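You operate a simulated robot arm through the tools that you are given. There is no shell and no other tool.

You run a simulated robot arm. Do the job below in one go: nothing can be reset, and whatever is moved stays where it is left.

JOB
Test both batteries and put each in the slot that the display names.

It is judged by the outcome, as a careful person would: the job done as asked, and still so three seconds after it is handed in. It fails if anything else is knocked over, pushed out of place, dropped, spilled or broken.

ROBOT AND FRAMES
A 5-joint arm with a two-finger parallel gripper, fixed in place. Base frame: the origin is at the foot of the arm, x ahead of it, y to its left, z up; the work surface is at about z = -0.04. Lengths are in m, angles in degrees, forces in N, time in s.
With the tool pointing down near the work surface it reaches from about 0.26 to 0.68 m from the base axis. Its first joint turns from -66.0 to 66.0 degrees. The tool tilts only in the upright plane through the base axis and itself; it spins freely about its own axis. Payload 2.9 kg.
The TCP is the grasp point between the finger pads, 0.03 m short of the fingertips. In the tool frame z runs along the fingers and y along their closing line. The gripper opens to 0.11 m. The fingers are 0.02 m wide and 0.01 m thick; the gripper's body (0.048 by 0.112 m) begins 0.055 m behind the TCP.
Orientation is that of the tool frame in the base frame, as a unit quaternion [x, y, z, w]. With the fingers straight down and closing along the base's y, the tool's x points along the base's -x, its y along +y and its z along -z.

CONTROLS
- The arm moves only by the tool apply_moves. Its arguments are lists of equal length, an entry for each row: "dr": the turn, a rotation vector about the tool's x, y, z in degrees, a list of three; "translation": the shift along the tool's x, y, z in m, a list of three; "gripper": the gripper command, from -1 (fully open) to 1 (shut), values between in proportion. In form: {"dr": [[rx, ry, rz], ...], "translation": [[tx, ty, tz], ...], "gripper": [gripper, ...]}. A call has 1 to 20 rows; each row is the pose to reach, as a shift and turn from the pose commanded when the call began, along the tool's axes at that moment. A row lasts 0.2 s, in which the tool goes at most 0.05 m and 8.6 degrees; a call with a longer step from one row to the next is refused whole, and so is a gripper value outside its range. A pose out of reach is approached as far as the arm can. The call stops where the force on the tool passes 40 N (or 10 N more than at its start, if that is more) or the arm is blocked; 0.2 s more then pass. The fingers move at their own pace (about 0.108 m/s each) and stop on an object; they squeeze with about 23 N. The grip force told is the motor's: it shows also when the fingers shut on nothing. Time passes only in rows, and 0.2 s behind the last, so rows that repeat a pose let the fingers close. It gives the time, the measured TCP pose, the force on the tool (base axes), the opening and the grip force at its end, in the units of the frame above (readings bear some noise), with the torque about the TCP (base axes, N m) and any sound that the robot's microphone picked up.
- Cameras (640 x 400 px; columns grow to the right, rows downward): "scene" is fixed at [0.0383, -0.4523, 0.628]; the picture's right is [0.81, -0.58, 0.00], its down [-0.26, -0.36, -0.90] and it looks along [0.52, 0.73, -0.44] (base axes); focal length 352 px, centre (320, 200). "wrist" rides on the gripper at [0.072, 0.017, -0.103] in the tool frame; the picture's right is [-0.23, 0.97, 0.00], its down [-0.76, -0.18, -0.62] and it looks along [-0.61, -0.14, 0.78] (tool axes); focal length 222 px, centre (320, 200). There is no depth. A picture from a camera that has moved, and an enlarged one, comes with that camera's place and axes in the base frame and with its lens. The place of the scene camera against the robot may be out by one fixed shift of up to 0.018 m in any direction.
- get_image(camera): a new picture of that camera. The clock stands still meanwhile.
- enlarge(camera, box): a new picture of the part [left, top, right, bottom] of that camera's present view, enlarged. The clock stands still meanwhile.
- sign_off(): hands the job in; it is judged then, once.

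Places have to be worked out from the pictures, the camera data and where the tool is seen. Open the gripper and draw the arm clear of the work before you hand the job in, unless the task says otherwise.

The tools are called as name(argument=value, ...) on one line, values as JSON. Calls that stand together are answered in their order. apply_moves: Moves the arm, as the interface text tells. Its arguments: {"type":"object","properties":{"dr":{"type":"array","items":{"type":"array","items":{"type":"number"}}},"translation":{"type":"array","items":{"type":"array","items":{"type":"number"}}},"gripper":{"type":"array","items":{"type":"number"}}},"required":["dr","translation","gripper"]} The other tools are called the same way: get_image (camera) takes a picture; enlarge (camera, box) takes an enlarged picture of a part of a camera's view; sign_off () hands the job in.

At the start:

```text
time_s: 0.0
tcp_pos: [0.3274, 0.218, 0.3073]
ee_rot: [0.001, 1.0, 0.0, -0.001]
wrist_force: [0.4, -0.1, -0.6]
torque: [-0.02, -0.03, 0.02]
gripper_width: 0.11
grasp_force: 0.0
```

scene: 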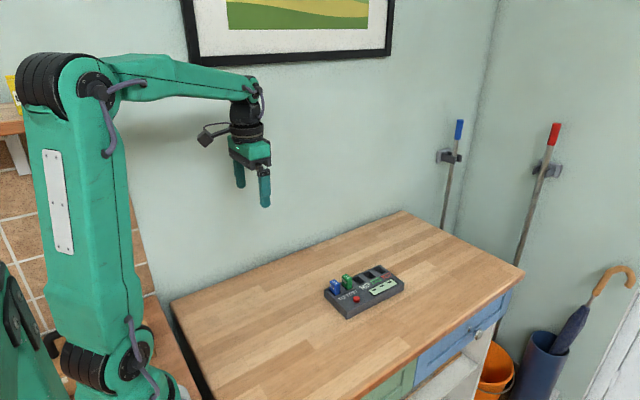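
wrist: 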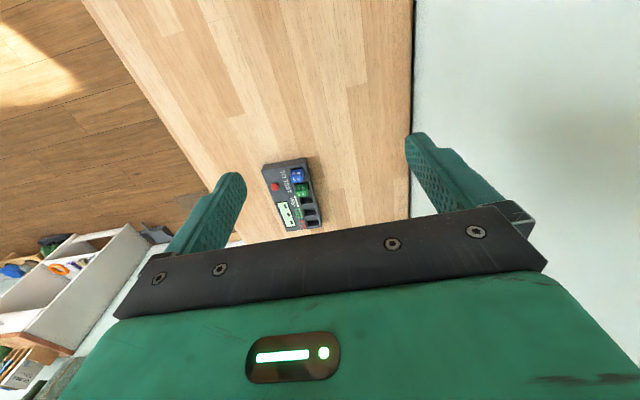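

The pictures show a small battery tester with a blue and a green battery, a red button and a display. I'll look closer at it from both cameras.

enlarge(camera="scene", box=[310, 250, 420, 330])

enlarge(camera="wrist", box=[240, 140, 340, 240])

```text
5.00 times, centred on (365, 290) of scene
camera zoom: at [0.0383, -0.4523, 0.628], right [0.81, -0.58, 0.0], down [-0.26, -0.36, -0.9], along [0.52, 0.73, -0.44], focal length 1763 px, centre (95, -250)
```

zoom: 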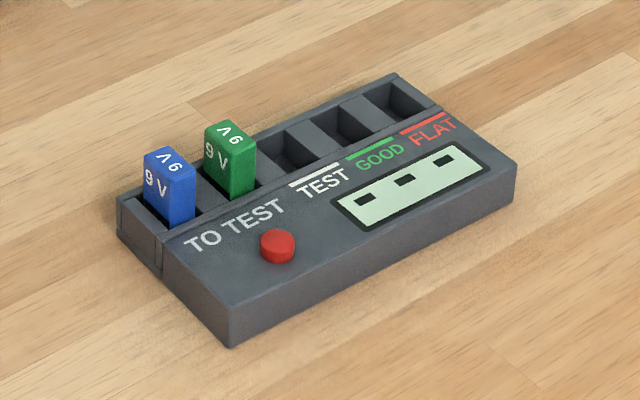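

```text
4.00 times, centred on (290, 190) of wrist
camera zoom: at [0.2541, 0.235, 0.4107], right [0.23, 0.97, 0.0], down [0.76, -0.18, 0.62], along [0.61, -0.14, -0.78], focal length 888 px, centre (440, 240)
```

zoom: 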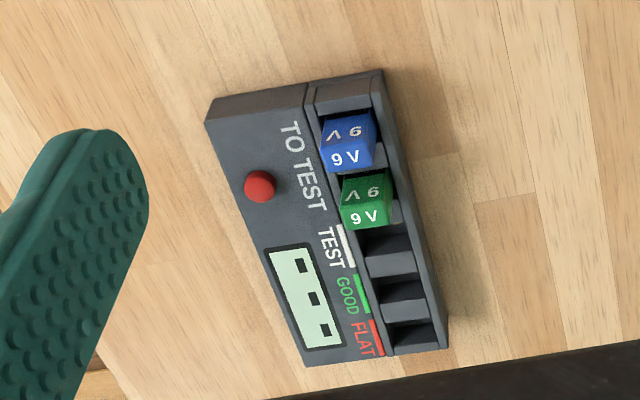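

The tester's row of slots runs roughly along base x from about x=0.49 to 0.655 at y≈0.125, with the batteries in the two "TO TEST" slots. I'll move in above it to get a sharper wrist view.

apply_moves(dr=[[0, 0, 0], [0, 0, 0], [0, 0, 0], [0, 0, 0], [0, 0, 0], [0, 0, 0]], translation=[[-0.024, -0.02, 0.026], [-0.048, -0.04, 0.052], [-0.072, -0.06, 0.078], [-0.096, -0.08, 0.104], [-0.12, -0.098, 0.13], [-0.12, -0.098, 0.13]], gripper=[-1, -1, -1, -1, -1, -1])

get_image(camera="wrist")

get_image(camera="scene")

```text
time_s: 1.4
tcp_pos: [0.4468, 0.1208, 0.1773]
ee_rot: [0.0, 1.0, 0.0, 0.0]
wrist_force: [0.8, -0.2, -0.2]
torque: [0.03, -0.01, 0.03]
gripper_width: 0.1102
grasp_force: 0.1
```

```text
taken
camera wrist: at [0.3755, 0.1379, 0.281], right [0.23, 0.97, 0.0], down [0.76, -0.18, 0.62], along [0.61, -0.14, -0.78], focal length 222 px, centre (320, 200)
```

wrist: 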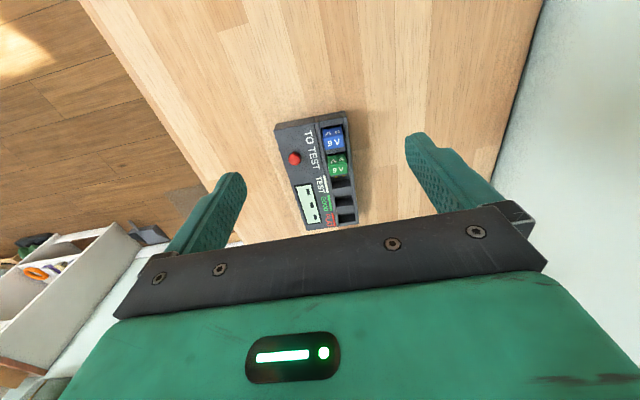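

```text
taken
```

scene: 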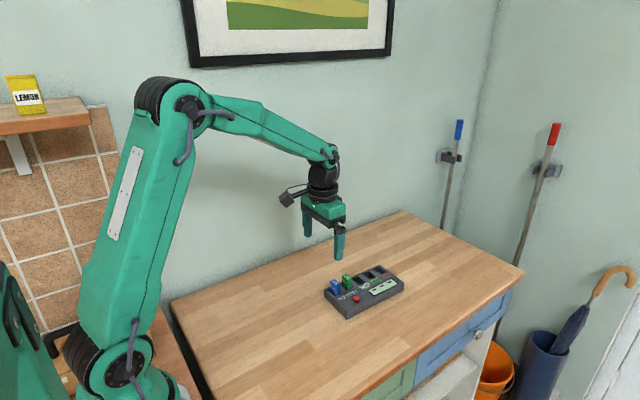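

The device is now nearer; I'll enlarge it to measure its corners, slots and batteries precisely.

enlarge(camera="wrist", box=[260, 100, 380, 240])

enlarge(camera="wrist", box=[300, 110, 360, 170])

enlarge(camera="wrist", box=[300, 170, 370, 240])

enlarge(camera="scene", box=[315, 210, 415, 330])

```text
2.86 times, centred on (320, 170) of wrist
camera zoom: at [0.3755, 0.1379, 0.281], right [0.23, 0.97, 0.0], down [0.76, -0.18, 0.62], along [0.61, -0.14, -0.78], focal length 635 px, centre (320, 286)
```

zoom: 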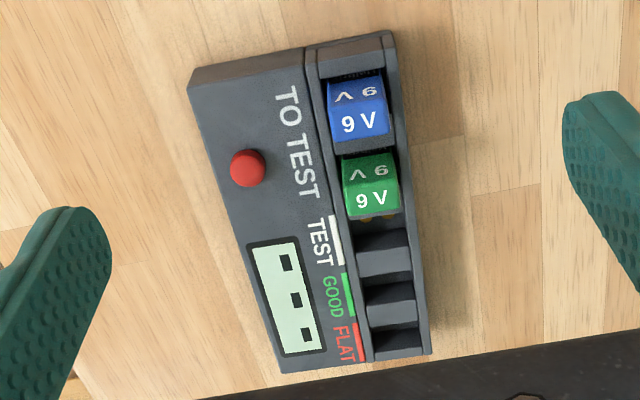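

```text
6.67 times, centred on (330, 140) of wrist
camera zoom: at [0.3755, 0.1379, 0.281], right [0.23, 0.97, 0.0], down [0.76, -0.18, 0.62], along [0.61, -0.14, -0.78], focal length 1481 px, centre (253, 600)
```

zoom: 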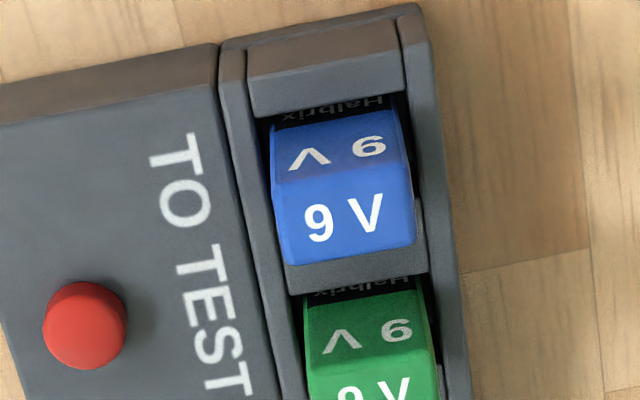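

```text
5.71 times, centred on (335, 205) of wrist
camera zoom: at [0.3755, 0.1379, 0.281], right [0.23, 0.97, 0.0], down [0.76, -0.18, 0.62], along [0.61, -0.14, -0.78], focal length 1269 px, centre (234, 171)
```

zoom: 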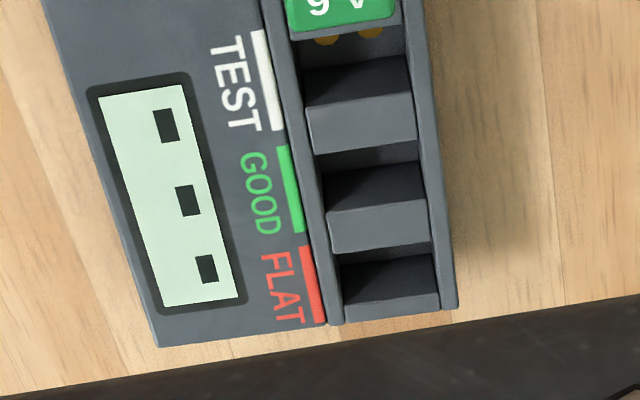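

```text
3.33 times, centred on (365, 270) of scene
camera zoom: at [0.0383, -0.4523, 0.628], right [0.81, -0.58, 0.0], down [-0.26, -0.36, -0.9], along [0.52, 0.73, -0.44], focal length 1175 px, centre (170, -33)
```

zoom: 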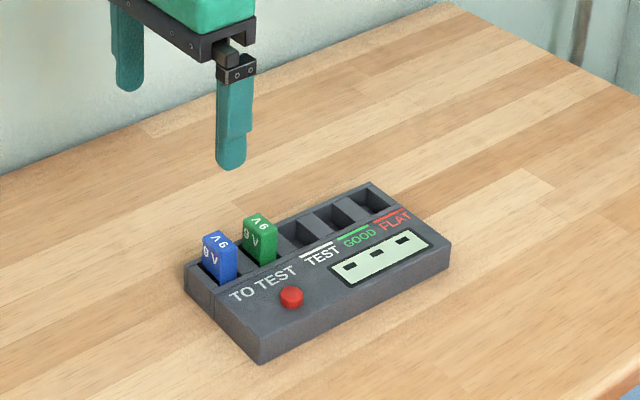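

Geometry so far: device spans roughly x 0.475–0.675, y 0.045–0.148, rotated about -2.5°, top at about z=-0.014; blue battery top near (0.498, 0.129, 0.012). I'll zoom further to refine heights and the slot rail shape.

enlarge(camera="scene", box=[325, 270, 365, 295])

enlarge(camera="scene", box=[355, 260, 410, 295])

enlarge(camera="wrist", box=[310, 150, 360, 190])

```text
16.00 times, centred on (345, 282) of scene
camera zoom: at [0.0383, -0.4523, 0.628], right [0.81, -0.58, 0.0], down [-0.26, -0.36, -0.9], along [0.52, 0.73, -0.44], focal length 5640 px, centre (-80, -1120)
```

zoom: 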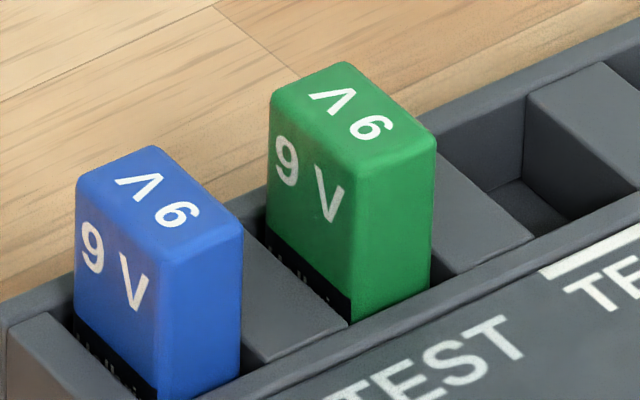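

```text
11.43 times, centred on (382, 278) of scene
camera zoom: at [0.0383, -0.4523, 0.628], right [0.81, -0.58, 0.0], down [-0.26, -0.36, -0.9], along [0.52, 0.73, -0.44], focal length 4029 px, centre (-394, -686)
```

zoom: 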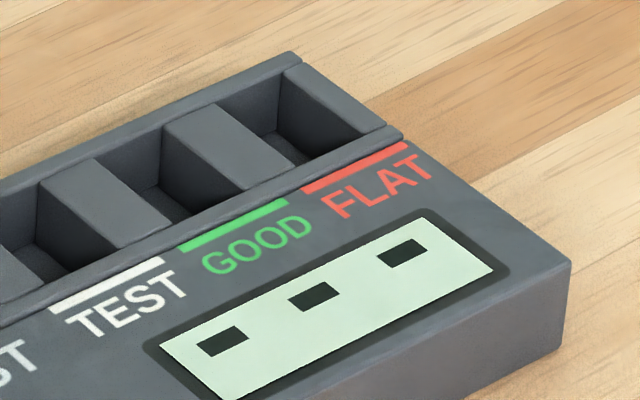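

```text
10.00 times, centred on (335, 170) of wrist
camera zoom: at [0.3755, 0.1379, 0.281], right [0.23, 0.97, 0.0], down [0.76, -0.18, 0.62], along [0.61, -0.14, -0.78], focal length 2221 px, centre (170, 500)
```

zoom: 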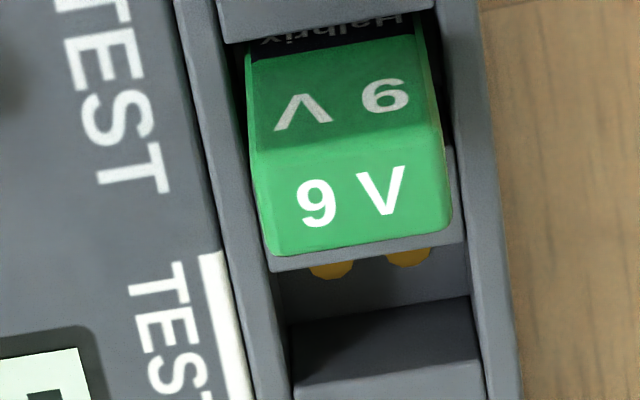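

Slot pitch measures about 0.040 m along a row direction turned ≈ -2.6°; blue ≈ (0.497, 0.129), green ≈ (0.537, 0.127), TEST ≈ (0.577, 0.125), GOOD ≈ (0.617, 0.1235), FLAT ≈ (0.657, 0.1215), red button ≈ (0.517, 0.069). I'll hover over the blue battery with the tool turned to match and the gripper half closed so it clears the button.

apply_moves(dr=[[0, 0, 1], [0, 0, 2], [0, 0, 2.6], [0, 0, 2.6], [0, 0, 2.6]], translation=[[-0.015, 0.002, 0.03], [-0.03, 0.004, 0.06], [-0.042, 0.006, 0.085], [-0.0504, 0.008, 0.105], [-0.0504, 0.008, 0.105]], gripper=[0, 0, 0, 0, 0])

get_image(camera="wrist")

enlarge(camera="scene", box=[315, 230, 415, 330])

```text
time_s: 2.6
tcp_pos: [0.4968, 0.1291, 0.0714]
ee_rot: [0.022, 1.0, 0.0, 0.0]
wrist_force: [0.2, 1.4, 0.2]
torque: [-0.01, -0.02, 0.0]
gripper_width: 0.0549
grasp_force: 0.1
```

```text
taken
camera wrist: at [0.4253, 0.15, 0.1754], right [0.27, 0.96, 0.0], down [0.75, -0.21, 0.62], along [0.6, -0.17, -0.78], focal length 222 px, centre (320, 200)
```

wrist: 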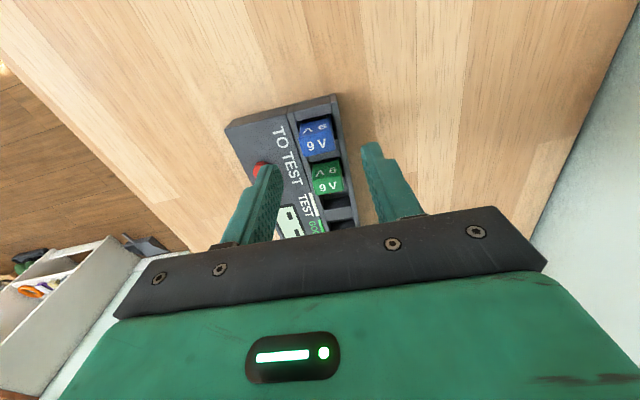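

```text
4.00 times, centred on (365, 280) of scene
camera zoom: at [0.0383, -0.4523, 0.628], right [0.81, -0.58, 0.0], down [-0.26, -0.36, -0.9], along [0.52, 0.73, -0.44], focal length 1410 px, centre (140, -120)
```

zoom: 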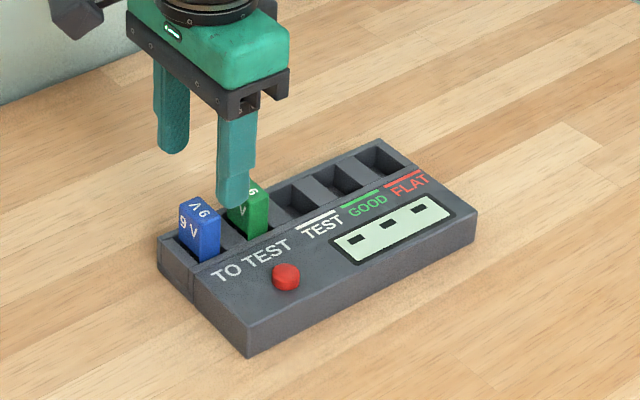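

Hovering at TCP (0.497, 0.129, 0.071). I'll zoom the wrist view to re-measure the batteries and slots from this closer point.

enlarge(camera="wrist", box=[270, 90, 370, 160])

enlarge(camera="wrist", box=[270, 150, 370, 240])

```text
5.71 times, centred on (320, 125) of wrist
camera zoom: at [0.4253, 0.15, 0.1754], right [0.27, 0.96, 0.0], down [0.75, -0.21, 0.62], along [0.6, -0.17, -0.78], focal length 1269 px, centre (320, 629)
```

zoom: 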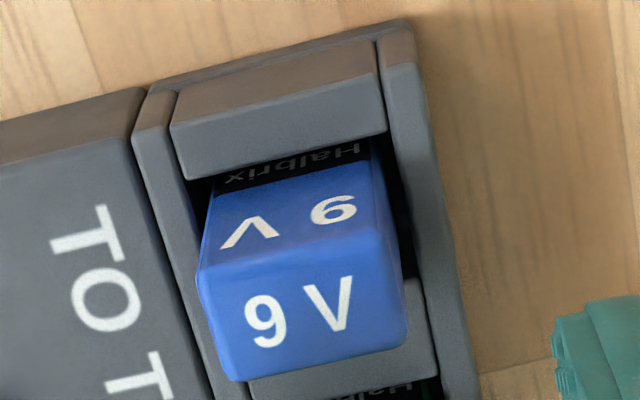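

```text
4.44 times, centred on (320, 195) of wrist
camera zoom: at [0.4253, 0.15, 0.1754], right [0.27, 0.96, 0.0], down [0.75, -0.21, 0.62], along [0.6, -0.17, -0.78], focal length 987 px, centre (320, 222)
```

zoom: 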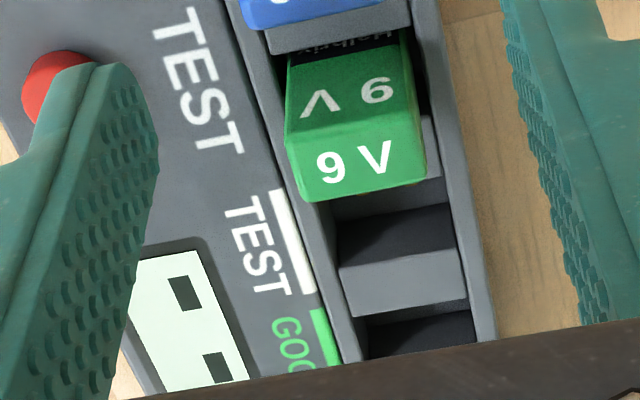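

Re-measured: blue's top centre ≈ (0.4965, 0.1285), within 1 mm of the tool; TEST slot ≈ (0.577, 0.1255), hole about 21 × 30 mm. I'll descend so the fingertips straddle the battery just above the tester's top.

apply_moves(dr=[[0, 0, 0], [0, 0, 0], [0, 0, 0], [0, 0, 0], [0, 0, 0]], translation=[[0, -0.0004, 0.012], [0, -0.0004, 0.024], [0, -0.0004, 0.036], [0, -0.0004, 0.047], [0, -0.0004, 0.047]], gripper=[0, 0, 0, 0, 0])

get_image(camera="wrist")

enlarge(camera="scene", box=[320, 250, 380, 300])

enlarge(camera="wrist", box=[260, 110, 380, 210])

```text
time_s: 3.8
tcp_pos: [0.4981, 0.1273, 0.0235]
ee_rot: [0.023, 1.0, 0.0, 0.001]
wrist_force: [0.6, -0.3, 0.6]
torque: [0.02, 0.0, -0.04]
gripper_width: 0.0549
grasp_force: 0.1
```

```text
taken
camera wrist: at [0.426, 0.1477, 0.1284], right [0.27, 0.96, 0.0], down [0.75, -0.21, 0.62], along [0.6, -0.17, -0.78], focal length 222 px, centre (320, 200)
```

wrist: 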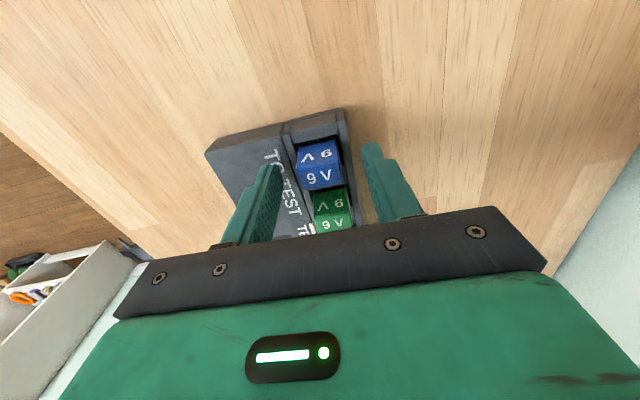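

```text
8.00 times, centred on (350, 275) of scene
camera zoom: at [0.0383, -0.4523, 0.628], right [0.81, -0.58, 0.0], down [-0.26, -0.36, -0.9], along [0.52, 0.73, -0.44], focal length 2820 px, centre (80, -400)
```

zoom: 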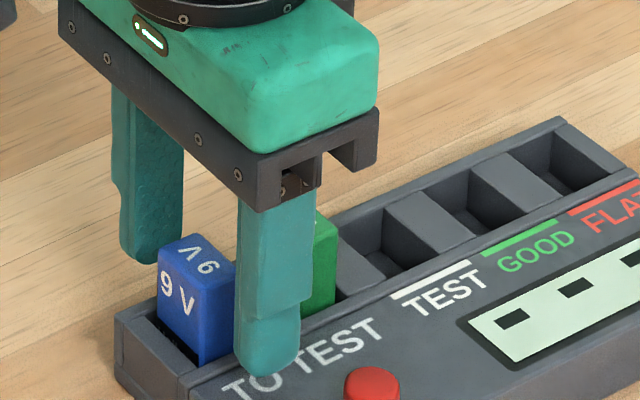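

```text
4.00 times, centred on (320, 160) of wrist
camera zoom: at [0.426, 0.1477, 0.1284], right [0.27, 0.96, 0.0], down [0.75, -0.21, 0.62], along [0.6, -0.17, -0.78], focal length 888 px, centre (320, 360)
```

zoom: 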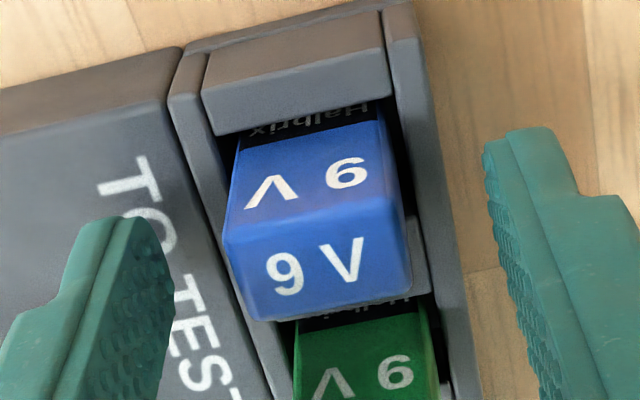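

In the tool frame the battery sits at about (+0.0015, +0.001), its top about 10 mm beyond the TCP, so the tips overlap it by ~20 mm. I'll make that small correction and close on it.

apply_moves(dr=[[0, 0, 0], [0, 0, 0], [0, 0, 0], [0, 0, 0], [0, 0, 0]], translation=[[0.0015, 0.001, 0], [0.0015, 0.001, 0], [0.0015, 0.001, 0], [0.0015, 0.001, 0], [0.0015, 0.001, 0]], gripper=[0, 0.3, 0.45, 1, 1])

enlarge(camera="wrist", box=[260, 110, 380, 210])

enlarge(camera="scene", box=[320, 250, 380, 300])

```text
time_s: 5.0
tcp_pos: [0.4961, 0.1274, 0.0236]
ee_rot: [0.022, 1.0, 0.0, 0.0]
wrist_force: [0.7, -0.4, -0.4]
torque: [0.01, 0.02, 0.0]
gripper_width: 0.0252
grasp_force: 23.0
```

```text
4.00 times, centred on (320, 160) of wrist
camera zoom: at [0.4245, 0.1486, 0.1285], right [0.27, 0.96, 0.0], down [0.75, -0.21, 0.62], along [0.6, -0.17, -0.78], focal length 888 px, centre (320, 360)
```

zoom: 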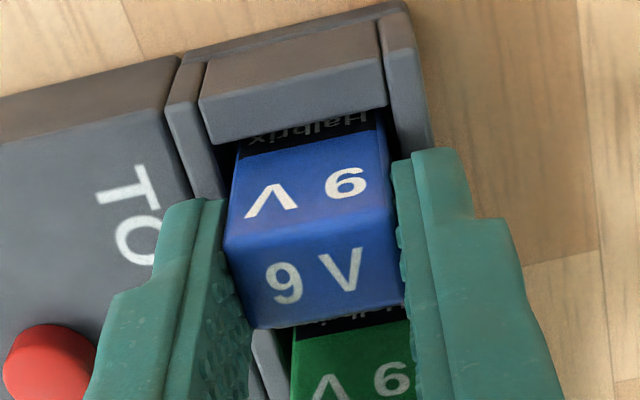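

```text
8.00 times, centred on (350, 275) of scene
camera zoom: at [0.0383, -0.4523, 0.628], right [0.81, -0.58, 0.0], down [-0.26, -0.36, -0.9], along [0.52, 0.73, -0.44], focal length 2820 px, centre (80, -400)
```

zoom: 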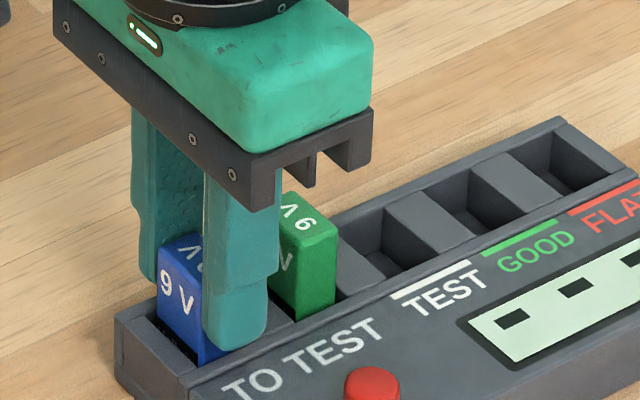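

Grip is firm (25.2 mm, 23 N) with no side load and the tester hasn't moved. I'll lift straight up 70 mm, then shift two pitches (80 mm) along the row to above TEST.

apply_moves(dr=[[0, 0, 0], [0, 0, 0], [0, 0, 0], [0, 0, 0], [0, 0, 0], [0, 0, 0], [0, 0, 0], [0, 0, 0], [0, 0, 0], [0, 0, 0]], translation=[[0, 0, -0.008], [0, 0, -0.02], [0, 0, -0.035], [0, 0, -0.05], [0, 0, -0.065], [-0.02, 0, -0.065], [-0.04, 0, -0.065], [-0.06, 0, -0.065], [-0.08, 0, -0.065], [-0.08, 0, -0.065]], gripper=[1, 1, 1, 1, 1, 1, 1, 1, 1, 1])

get_image(camera="wrist")

enlarge(camera="wrist", box=[260, 110, 380, 230])

enlarge(camera="scene", box=[320, 230, 410, 300])

```text
time_s: 7.2
tcp_pos: [0.5756, 0.1245, 0.0868]
ee_rot: [0.023, 1.0, 0.0, 0.0]
wrist_force: [1.2, 0.1, 0.0]
torque: [-0.01, 0.0, 0.0]
gripper_width: 0.0253
grasp_force: 22.7
```

```text
taken
camera wrist: at [0.5045, 0.1456, 0.1922], right [0.27, 0.96, 0.0], down [0.75, -0.21, 0.62], along [0.6, -0.17, -0.78], focal length 222 px, centre (320, 200)
```

wrist: 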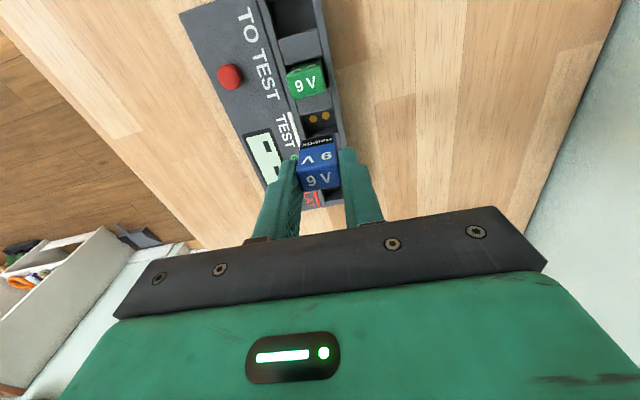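

```text
3.33 times, centred on (320, 170) of wrist
camera zoom: at [0.5045, 0.1456, 0.1922], right [0.27, 0.96, 0.0], down [0.75, -0.21, 0.62], along [0.6, -0.17, -0.78], focal length 740 px, centre (320, 300)
```

zoom: 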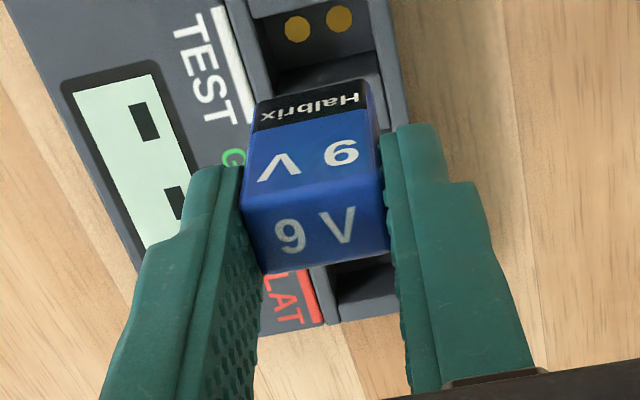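

```text
5.71 times, centred on (365, 265) of scene
camera zoom: at [0.0383, -0.4523, 0.628], right [0.81, -0.58, 0.0], down [-0.26, -0.36, -0.9], along [0.52, 0.73, -0.44], focal length 2014 px, centre (63, -171)
```

zoom: 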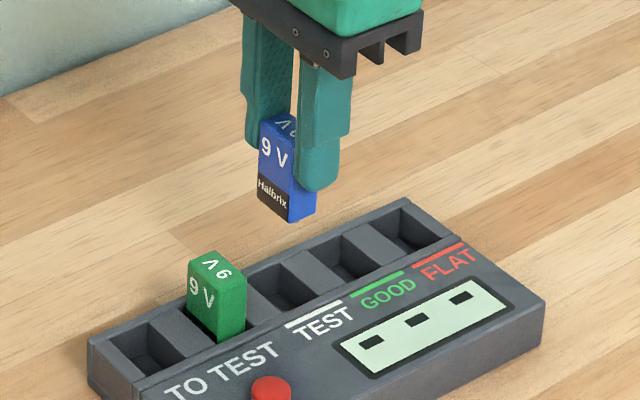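

The blue battery is held upright, bottom about 36 mm up. Now I'll zoom the wrist view on the TEST slot to check alignment before lowering.

enlarge(camera="wrist", box=[280, 85, 350, 155])

enlarge(camera="wrist", box=[290, 150, 360, 220])

enlarge(camera="scene", box=[355, 245, 395, 290])

```text
5.71 times, centred on (315, 120) of wrist
camera zoom: at [0.5045, 0.1456, 0.1922], right [0.27, 0.96, 0.0], down [0.75, -0.21, 0.62], along [0.6, -0.17, -0.78], focal length 1269 px, centre (349, 657)
```

zoom: 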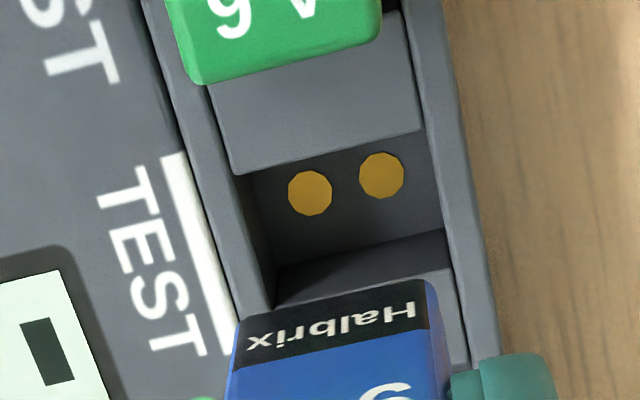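

```text
5.71 times, centred on (325, 185) of wrist
camera zoom: at [0.5045, 0.1456, 0.1922], right [0.27, 0.96, 0.0], down [0.75, -0.21, 0.62], along [0.6, -0.17, -0.78], focal length 1269 px, centre (291, 286)
```

zoom: 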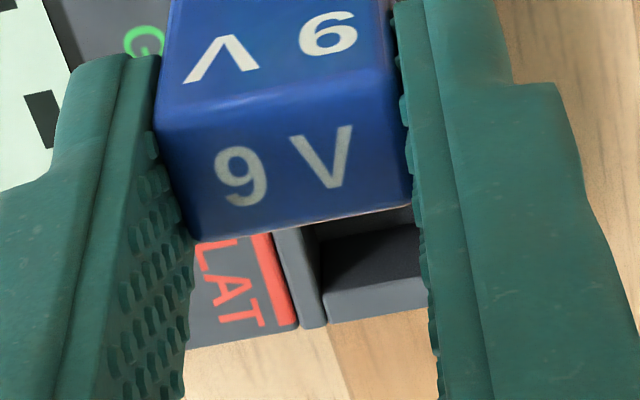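

```text
8.89 times, centred on (375, 268) of scene
camera zoom: at [0.0383, -0.4523, 0.628], right [0.81, -0.58, 0.0], down [-0.26, -0.36, -0.9], along [0.52, 0.73, -0.44], focal length 3134 px, centre (-169, -400)
```

zoom: 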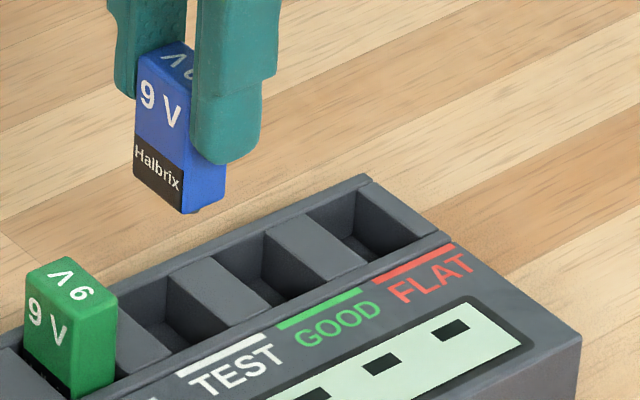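

The TEST slot centre is at tool (0.0003, 0.0001), with 2–3 mm clearance all round the battery. I'll lower it gently to just above the seated height.

apply_moves(dr=[[0, 0, 0], [0, 0, 0], [0, 0, 0], [0, 0, 0], [0, 0, 0], [0, 0, 0], [0, 0, 0], [0, 0, 0], [0, 0, 0]], translation=[[0.0002, -0.0004, 0.015], [0.0002, -0.0004, 0.03], [0.0002, -0.0004, 0.042], [0.0002, -0.0004, 0.048], [0.0002, -0.0004, 0.053], [0.0002, -0.0004, 0.057], [0.0002, -0.0004, 0.061], [0.0002, -0.0004, 0.064], [0.0002, -0.0004, 0.064]], gripper=[1, 1, 1, 1, 1, 1, 1, 1, 1])

enlarge(camera="wrist", box=[260, 100, 380, 210])

enlarge(camera="scene", box=[335, 245, 405, 300])

```text
time_s: 9.2
tcp_pos: [0.5741, 0.1247, 0.0253]
ee_rot: [0.023, 1.0, 0.0, -0.001]
wrist_force: [-0.5, -0.4, -1.0]
torque: [0.0, 0.01, 0.01]
gripper_width: 0.0255
grasp_force: 22.9
```

```text
3.64 times, centred on (320, 155) of wrist
camera zoom: at [0.5038, 0.1446, 0.1295], right [0.27, 0.96, 0.0], down [0.75, -0.21, 0.62], along [0.6, -0.17, -0.78], focal length 808 px, centre (320, 364)
```

zoom: 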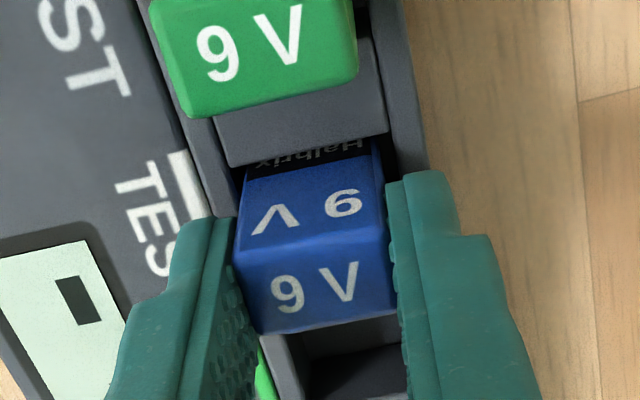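

```text
7.27 times, centred on (370, 272) of scene
camera zoom: at [0.0383, -0.4523, 0.628], right [0.81, -0.58, 0.0], down [-0.26, -0.36, -0.9], along [0.52, 0.73, -0.44], focal length 2564 px, centre (-44, -327)
```

zoom: 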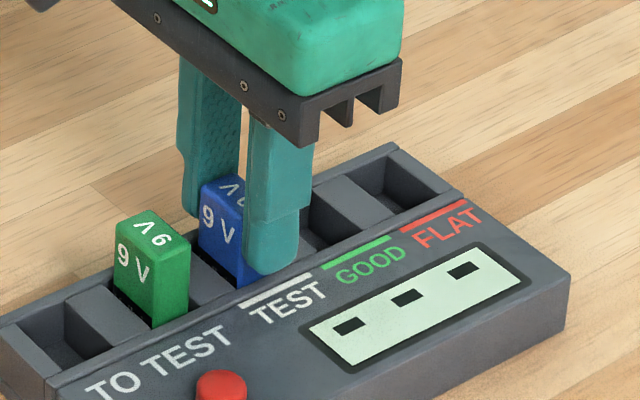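

The blue battery is inside the TEST slot with no contact forces. I'll lower the last millimetre, release, and rise.

apply_moves(dr=[[0, 0, 0], [0, 0, 0], [0, 0, 0], [0, 0, 0], [0, 0, 0], [0, 0, 0], [0, 0, 0], [0, 0, 0]], translation=[[0, 0, 0.001], [0, 0, 0.001], [0, 0, 0.001], [0, 0, 0.001], [0, 0, -0.015], [0, 0, -0.035], [0, 0, -0.055], [0, 0, -0.055]], gripper=[1, 0.4, 0, 0, 0, 0, 0, 0])

get_image(camera="wrist")

enlarge(camera="scene", box=[320, 230, 420, 330])

```text
time_s: 11.0
tcp_pos: [0.5757, 0.124, 0.0798]
ee_rot: [0.022, 1.0, 0.0, 0.001]
wrist_force: [0.3, 0.0, -0.7]
torque: [0.01, -0.05, -0.03]
gripper_width: 0.055
grasp_force: 0.1
```

```text
taken
camera wrist: at [0.5045, 0.1444, 0.1841], right [0.27, 0.96, 0.0], down [0.75, -0.21, 0.62], along [0.6, -0.17, -0.78], focal length 222 px, centre (320, 200)
```

wrist: 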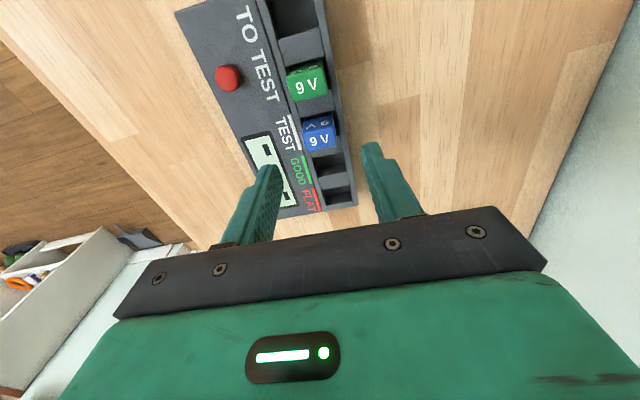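

```text
4.00 times, centred on (370, 280) of scene
camera zoom: at [0.0383, -0.4523, 0.628], right [0.81, -0.58, 0.0], down [-0.26, -0.36, -0.9], along [0.52, 0.73, -0.44], focal length 1410 px, centre (120, -120)
```

zoom: 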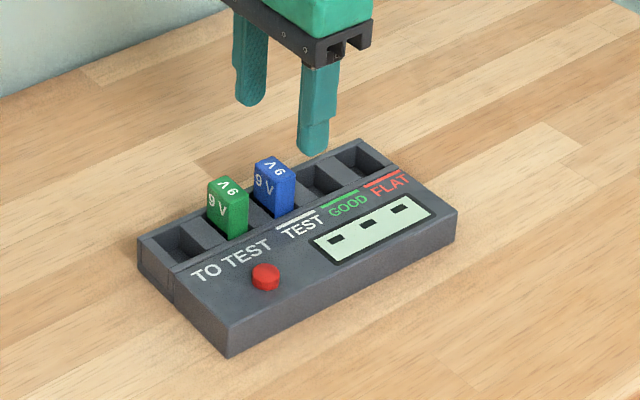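

Blue is seated in TEST. Next I measure the red button precisely for pressing it with closed fingers.

enlarge(camera="wrist", box=[200, 50, 260, 110])

enlarge(camera="scene", box=[365, 280, 405, 305])

enlarge(camera="scene", box=[335, 285, 375, 315])

```text
6.67 times, centred on (230, 80) of wrist
camera zoom: at [0.5045, 0.1444, 0.1841], right [0.27, 0.96, 0.0], down [0.75, -0.21, 0.62], along [0.6, -0.17, -0.78], focal length 1481 px, centre (920, 1000)
```

zoom: 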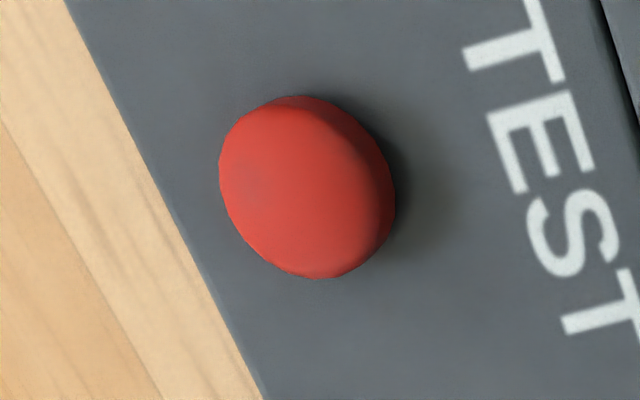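

```text
16.00 times, centred on (385, 292) of scene
camera zoom: at [0.0383, -0.4523, 0.628], right [0.81, -0.58, 0.0], down [-0.26, -0.36, -0.9], along [0.52, 0.73, -0.44], focal length 5640 px, centre (-720, -1280)
```

zoom: 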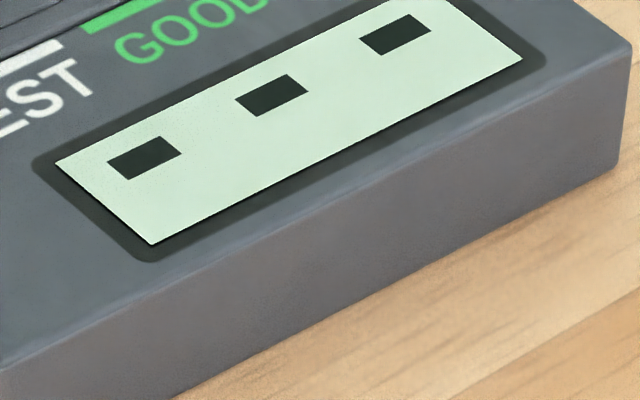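

```text
13.33 times, centred on (355, 300) of scene
camera zoom: at [0.0383, -0.4523, 0.628], right [0.81, -0.58, 0.0], down [-0.26, -0.36, -0.9], along [0.52, 0.73, -0.44], focal length 4700 px, centre (-147, -1133)
```

zoom: 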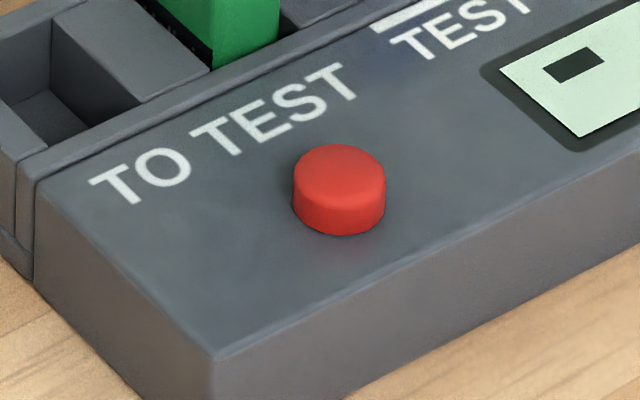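

The button centre is at about (0.5175, 0.068), top near z=-0.007 — tool offset (+0.0555, -0.0588) from here. I'll close the fingers while moving over it at this height, then come down to about 10 mm above it.

apply_moves(dr=[[0, 0, 0], [0, 0, 0], [0, 0, 0], [0, 0, 0], [0, 0, 0], [0, 0, 0], [0, 0, 0], [0, 0, 0]], translation=[[0.014, -0.0147, 0], [0.028, -0.0294, 0], [0.042, -0.044, 0], [0.0555, -0.0588, 0], [0.0555, -0.0588, 0.015], [0.0555, -0.0588, 0.03], [0.0555, -0.0588, 0.045], [0.0555, -0.0588, 0.045]], gripper=[0, 0.5, 1, 1, 1, 1, 1, 1])

get_image(camera="wrist")

enlarge(camera="scene", box=[320, 240, 410, 320])

enlarge(camera="wrist", box=[270, 110, 370, 210])

```text
time_s: 12.8
tcp_pos: [0.5175, 0.0679, 0.0352]
ee_rot: [0.023, 1.0, 0.0, 0.0]
wrist_force: [-1.1, 0.1, -1.1]
torque: [-0.02, -0.03, -0.01]
gripper_width: 0.0001
grasp_force: 22.6
```

```text
taken
camera wrist: at [0.4454, 0.0885, 0.139], right [0.27, 0.96, 0.0], down [0.75, -0.21, 0.62], along [0.6, -0.17, -0.78], focal length 222 px, centre (320, 200)
```

wrist: 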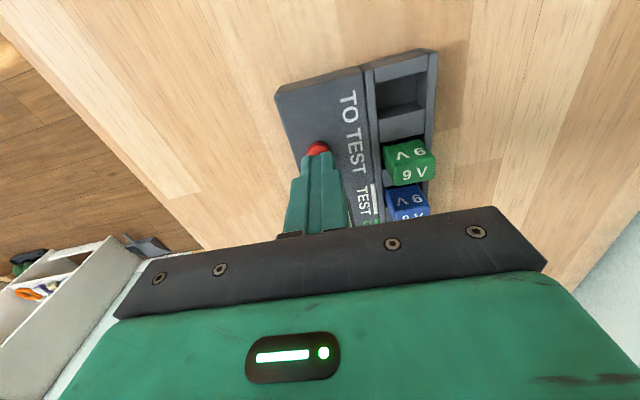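

```text
5.00 times, centred on (365, 280) of scene
camera zoom: at [0.0383, -0.4523, 0.628], right [0.81, -0.58, 0.0], down [-0.26, -0.36, -0.9], along [0.52, 0.73, -0.44], focal length 1763 px, centre (95, -200)
```

zoom: 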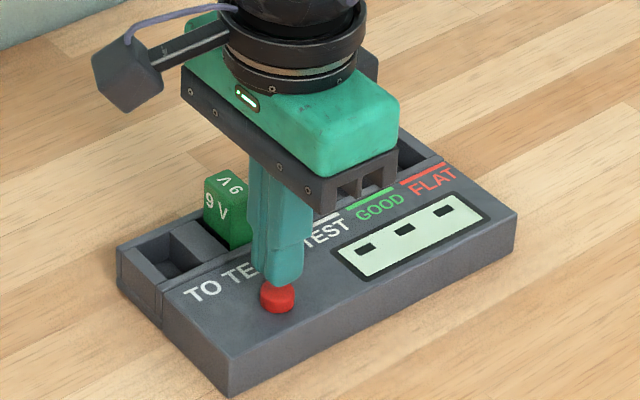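

```text
4.00 times, centred on (320, 160) of wrist
camera zoom: at [0.4454, 0.0885, 0.139], right [0.27, 0.96, 0.0], down [0.75, -0.21, 0.62], along [0.6, -0.17, -0.78], focal length 888 px, centre (320, 360)
```

zoom: 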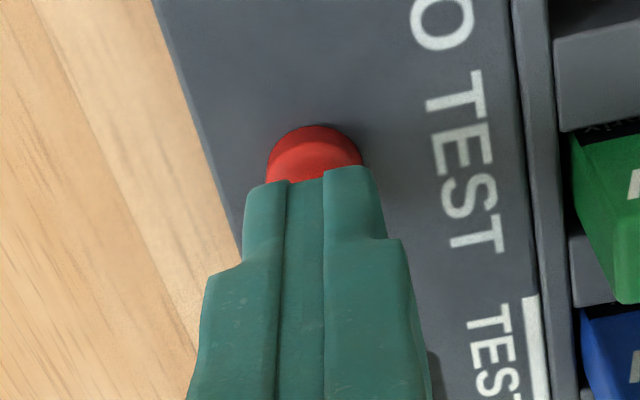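

The closed fingertips are centred over the button about 12 mm up. I'll press down slowly in millimetre steps and watch the force and display.

apply_moves(dr=[[0, 0, 0], [0, 0, 0], [0, 0, 0], [0, 0, 0], [0, 0, 0], [0, 0, 0], [0, 0, 0]], translation=[[0, 0, 0.006], [0, 0, 0.01], [0, 0, 0.011], [0, 0, 0.012], [0, 0, 0.013], [0, 0, 0.014], [0, 0, 0.014]], gripper=[1, 1, 1, 1, 1, 1, 1])

enlarge(camera="scene", box=[320, 240, 420, 320])

enlarge(camera="wrist", box=[270, 110, 370, 210])

```text
time_s: 14.4
tcp_pos: [0.5179, 0.0676, 0.022]
ee_rot: [0.023, 1.0, -0.001, 0.001]
wrist_force: [-1.2, 1.6, 3.5]
torque: [0.02, 0.0, 0.01]
gripper_width: 0.0
grasp_force: 22.5
heard: click
```

```text
5.00 times, centred on (370, 280) of scene
camera zoom: at [0.0383, -0.4523, 0.628], right [0.81, -0.58, 0.0], down [-0.26, -0.36, -0.9], along [0.52, 0.73, -0.44], focal length 1763 px, centre (70, -200)
```

zoom: 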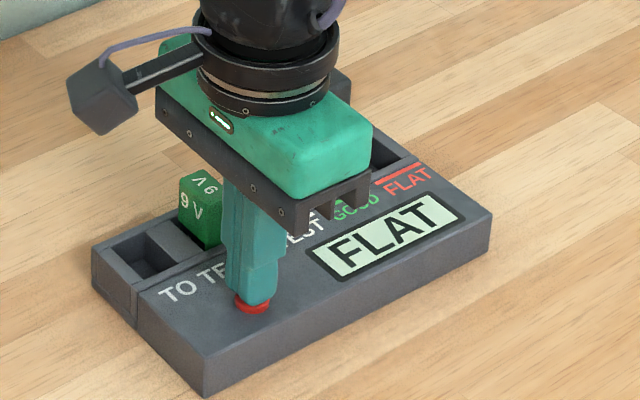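

```text
4.00 times, centred on (320, 160) of wrist
camera zoom: at [0.4456, 0.0888, 0.1262], right [0.27, 0.96, 0.0], down [0.75, -0.21, 0.62], along [0.6, -0.17, -0.78], focal length 888 px, centre (320, 360)
```

zoom: 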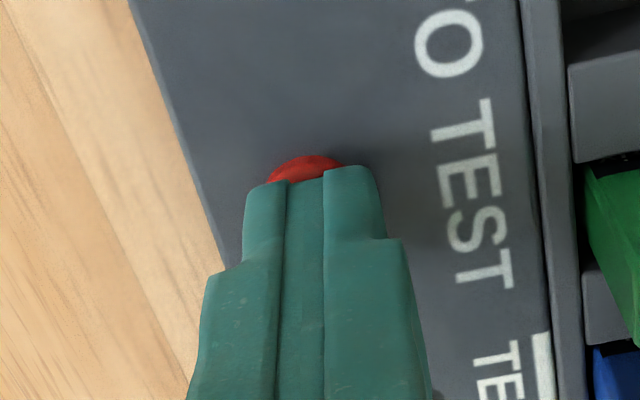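

Click heard and the display reads FLAT for the blue battery. I'll lift off the button and check that the reading holds and the battery is still in place.

apply_moves(dr=[[0, 0, 0], [0, 0, 0], [0, 0, 0], [0, 0, 0], [0, 0, 0], [0, 0, 0]], translation=[[0, 0, 0], [0, 0, -0.01], [0, 0, -0.025], [0, 0, -0.04], [0, 0, -0.058], [0, 0, -0.058]], gripper=[1, 1, 1, 1, 1, 1])

enlarge(camera="scene", box=[320, 240, 420, 320])

```text
time_s: 15.8
tcp_pos: [0.5169, 0.0681, 0.0787]
ee_rot: [0.023, 1.0, 0.0, 0.0]
wrist_force: [-0.6, -0.5, -0.1]
torque: [0.0, -0.01, 0.02]
gripper_width: 0.0002
grasp_force: 23.0
```

```text
5.00 times, centred on (370, 280) of scene
camera zoom: at [0.0383, -0.4523, 0.628], right [0.81, -0.58, 0.0], down [-0.26, -0.36, -0.9], along [0.52, 0.73, -0.44], focal length 1763 px, centre (70, -200)
```

zoom: 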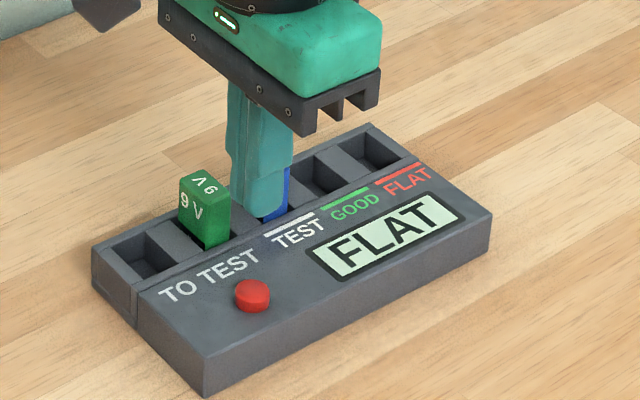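

The display keeps reading FLAT, so blue belongs in FLAT. I'll go back over TEST, opening the gripper, and verify alignment with the blue battery.

apply_moves(dr=[[0, 0, 0], [0, 0, 0], [0, 0, 0], [0, 0, 0], [0, 0, 0], [0, 0, 0], [0, 0, 0]], translation=[[-0.014, 0.0147, 0], [-0.028, 0.0294, 0], [-0.042, 0.044, 0], [-0.0555, 0.0588, 0], [-0.0555, 0.0588, 0.015], [-0.0555, 0.0588, 0.025], [-0.0555, 0.0588, 0.025]], gripper=[1, 1, 0.5, 0, 0, 0, 0])

enlarge(camera="wrist", box=[260, 90, 380, 210])

enlarge(camera="scene", box=[320, 230, 420, 320])

```text
time_s: 17.4
tcp_pos: [0.5742, 0.1239, 0.0554]
ee_rot: [0.022, 1.0, 0.0, 0.0]
wrist_force: [0.0, 0.1, -0.3]
torque: [0.04, -0.04, -0.01]
gripper_width: 0.055
grasp_force: 0.0
```

```text
3.33 times, centred on (320, 150) of wrist
camera zoom: at [0.5027, 0.1445, 0.1586], right [0.27, 0.96, 0.0], down [0.75, -0.21, 0.62], along [0.6, -0.17, -0.78], focal length 740 px, centre (320, 367)
```

zoom: 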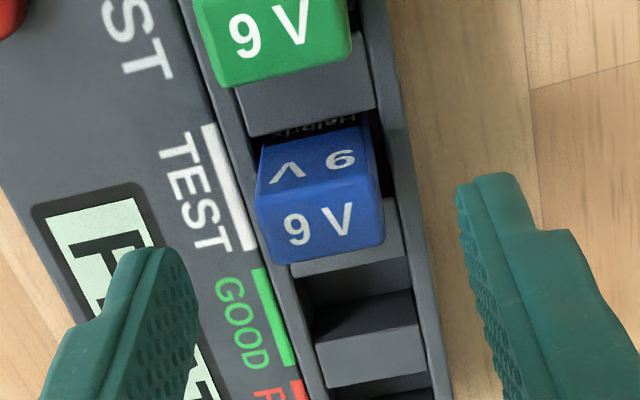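

```text
4.44 times, centred on (370, 275) of scene
camera zoom: at [0.0383, -0.4523, 0.628], right [0.81, -0.58, 0.0], down [-0.26, -0.36, -0.9], along [0.52, 0.73, -0.44], focal length 1567 px, centre (98, -133)
```

zoom: 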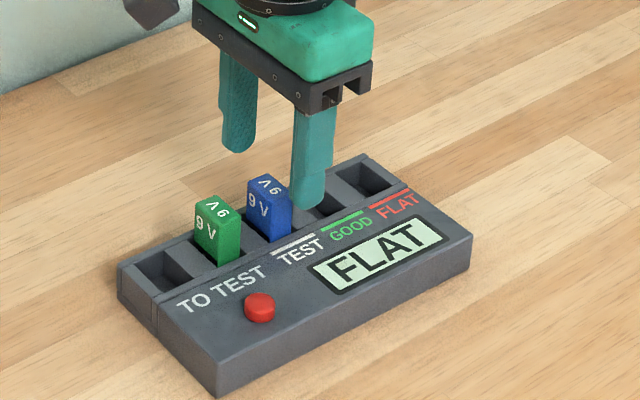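

Blue is in line with the fingers to within a millimetre. I'll descend to the same grip height as before and close.

apply_moves(dr=[[0, 0, 0], [0, 0, 0], [0, 0, 0], [0, 0, 0], [0, 0, 0], [0, 0, 0], [0, 0, 0]], translation=[[0, 0.0004, 0.012], [0, 0.0004, 0.022], [0, 0.0004, 0.03], [0, 0.0004, 0.03], [0, 0.0004, 0.03], [0, 0.0004, 0.03], [0, 0.0004, 0.03]], gripper=[0, 0, 0, 0.3, 0.45, 1, 1])

enlarge(camera="wrist", box=[260, 90, 380, 210])

enlarge(camera="scene", box=[320, 230, 420, 320])

```text
time_s: 19.0
tcp_pos: [0.5751, 0.1242, 0.0249]
ee_rot: [0.022, 1.0, 0.0, 0.0]
wrist_force: [-0.4, -0.7, -0.1]
torque: [-0.01, 0.04, -0.04]
gripper_width: 0.0255
grasp_force: 23.3
```

```text
3.33 times, centred on (320, 150) of wrist
camera zoom: at [0.5031, 0.145, 0.1289], right [0.27, 0.96, 0.0], down [0.75, -0.21, 0.62], along [0.6, -0.17, -0.78], focal length 740 px, centre (320, 367)
```

zoom: 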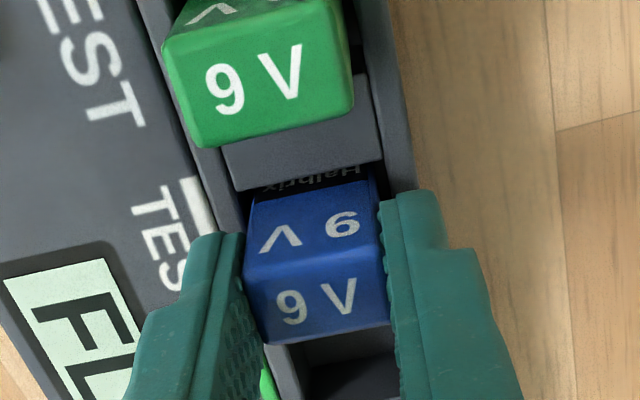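

```text
4.44 times, centred on (370, 275) of scene
camera zoom: at [0.0383, -0.4523, 0.628], right [0.81, -0.58, 0.0], down [-0.26, -0.36, -0.9], along [0.52, 0.73, -0.44], focal length 1567 px, centre (98, -133)
```

zoom: 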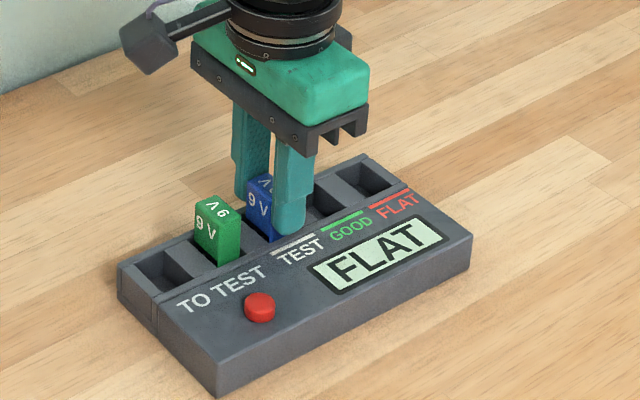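

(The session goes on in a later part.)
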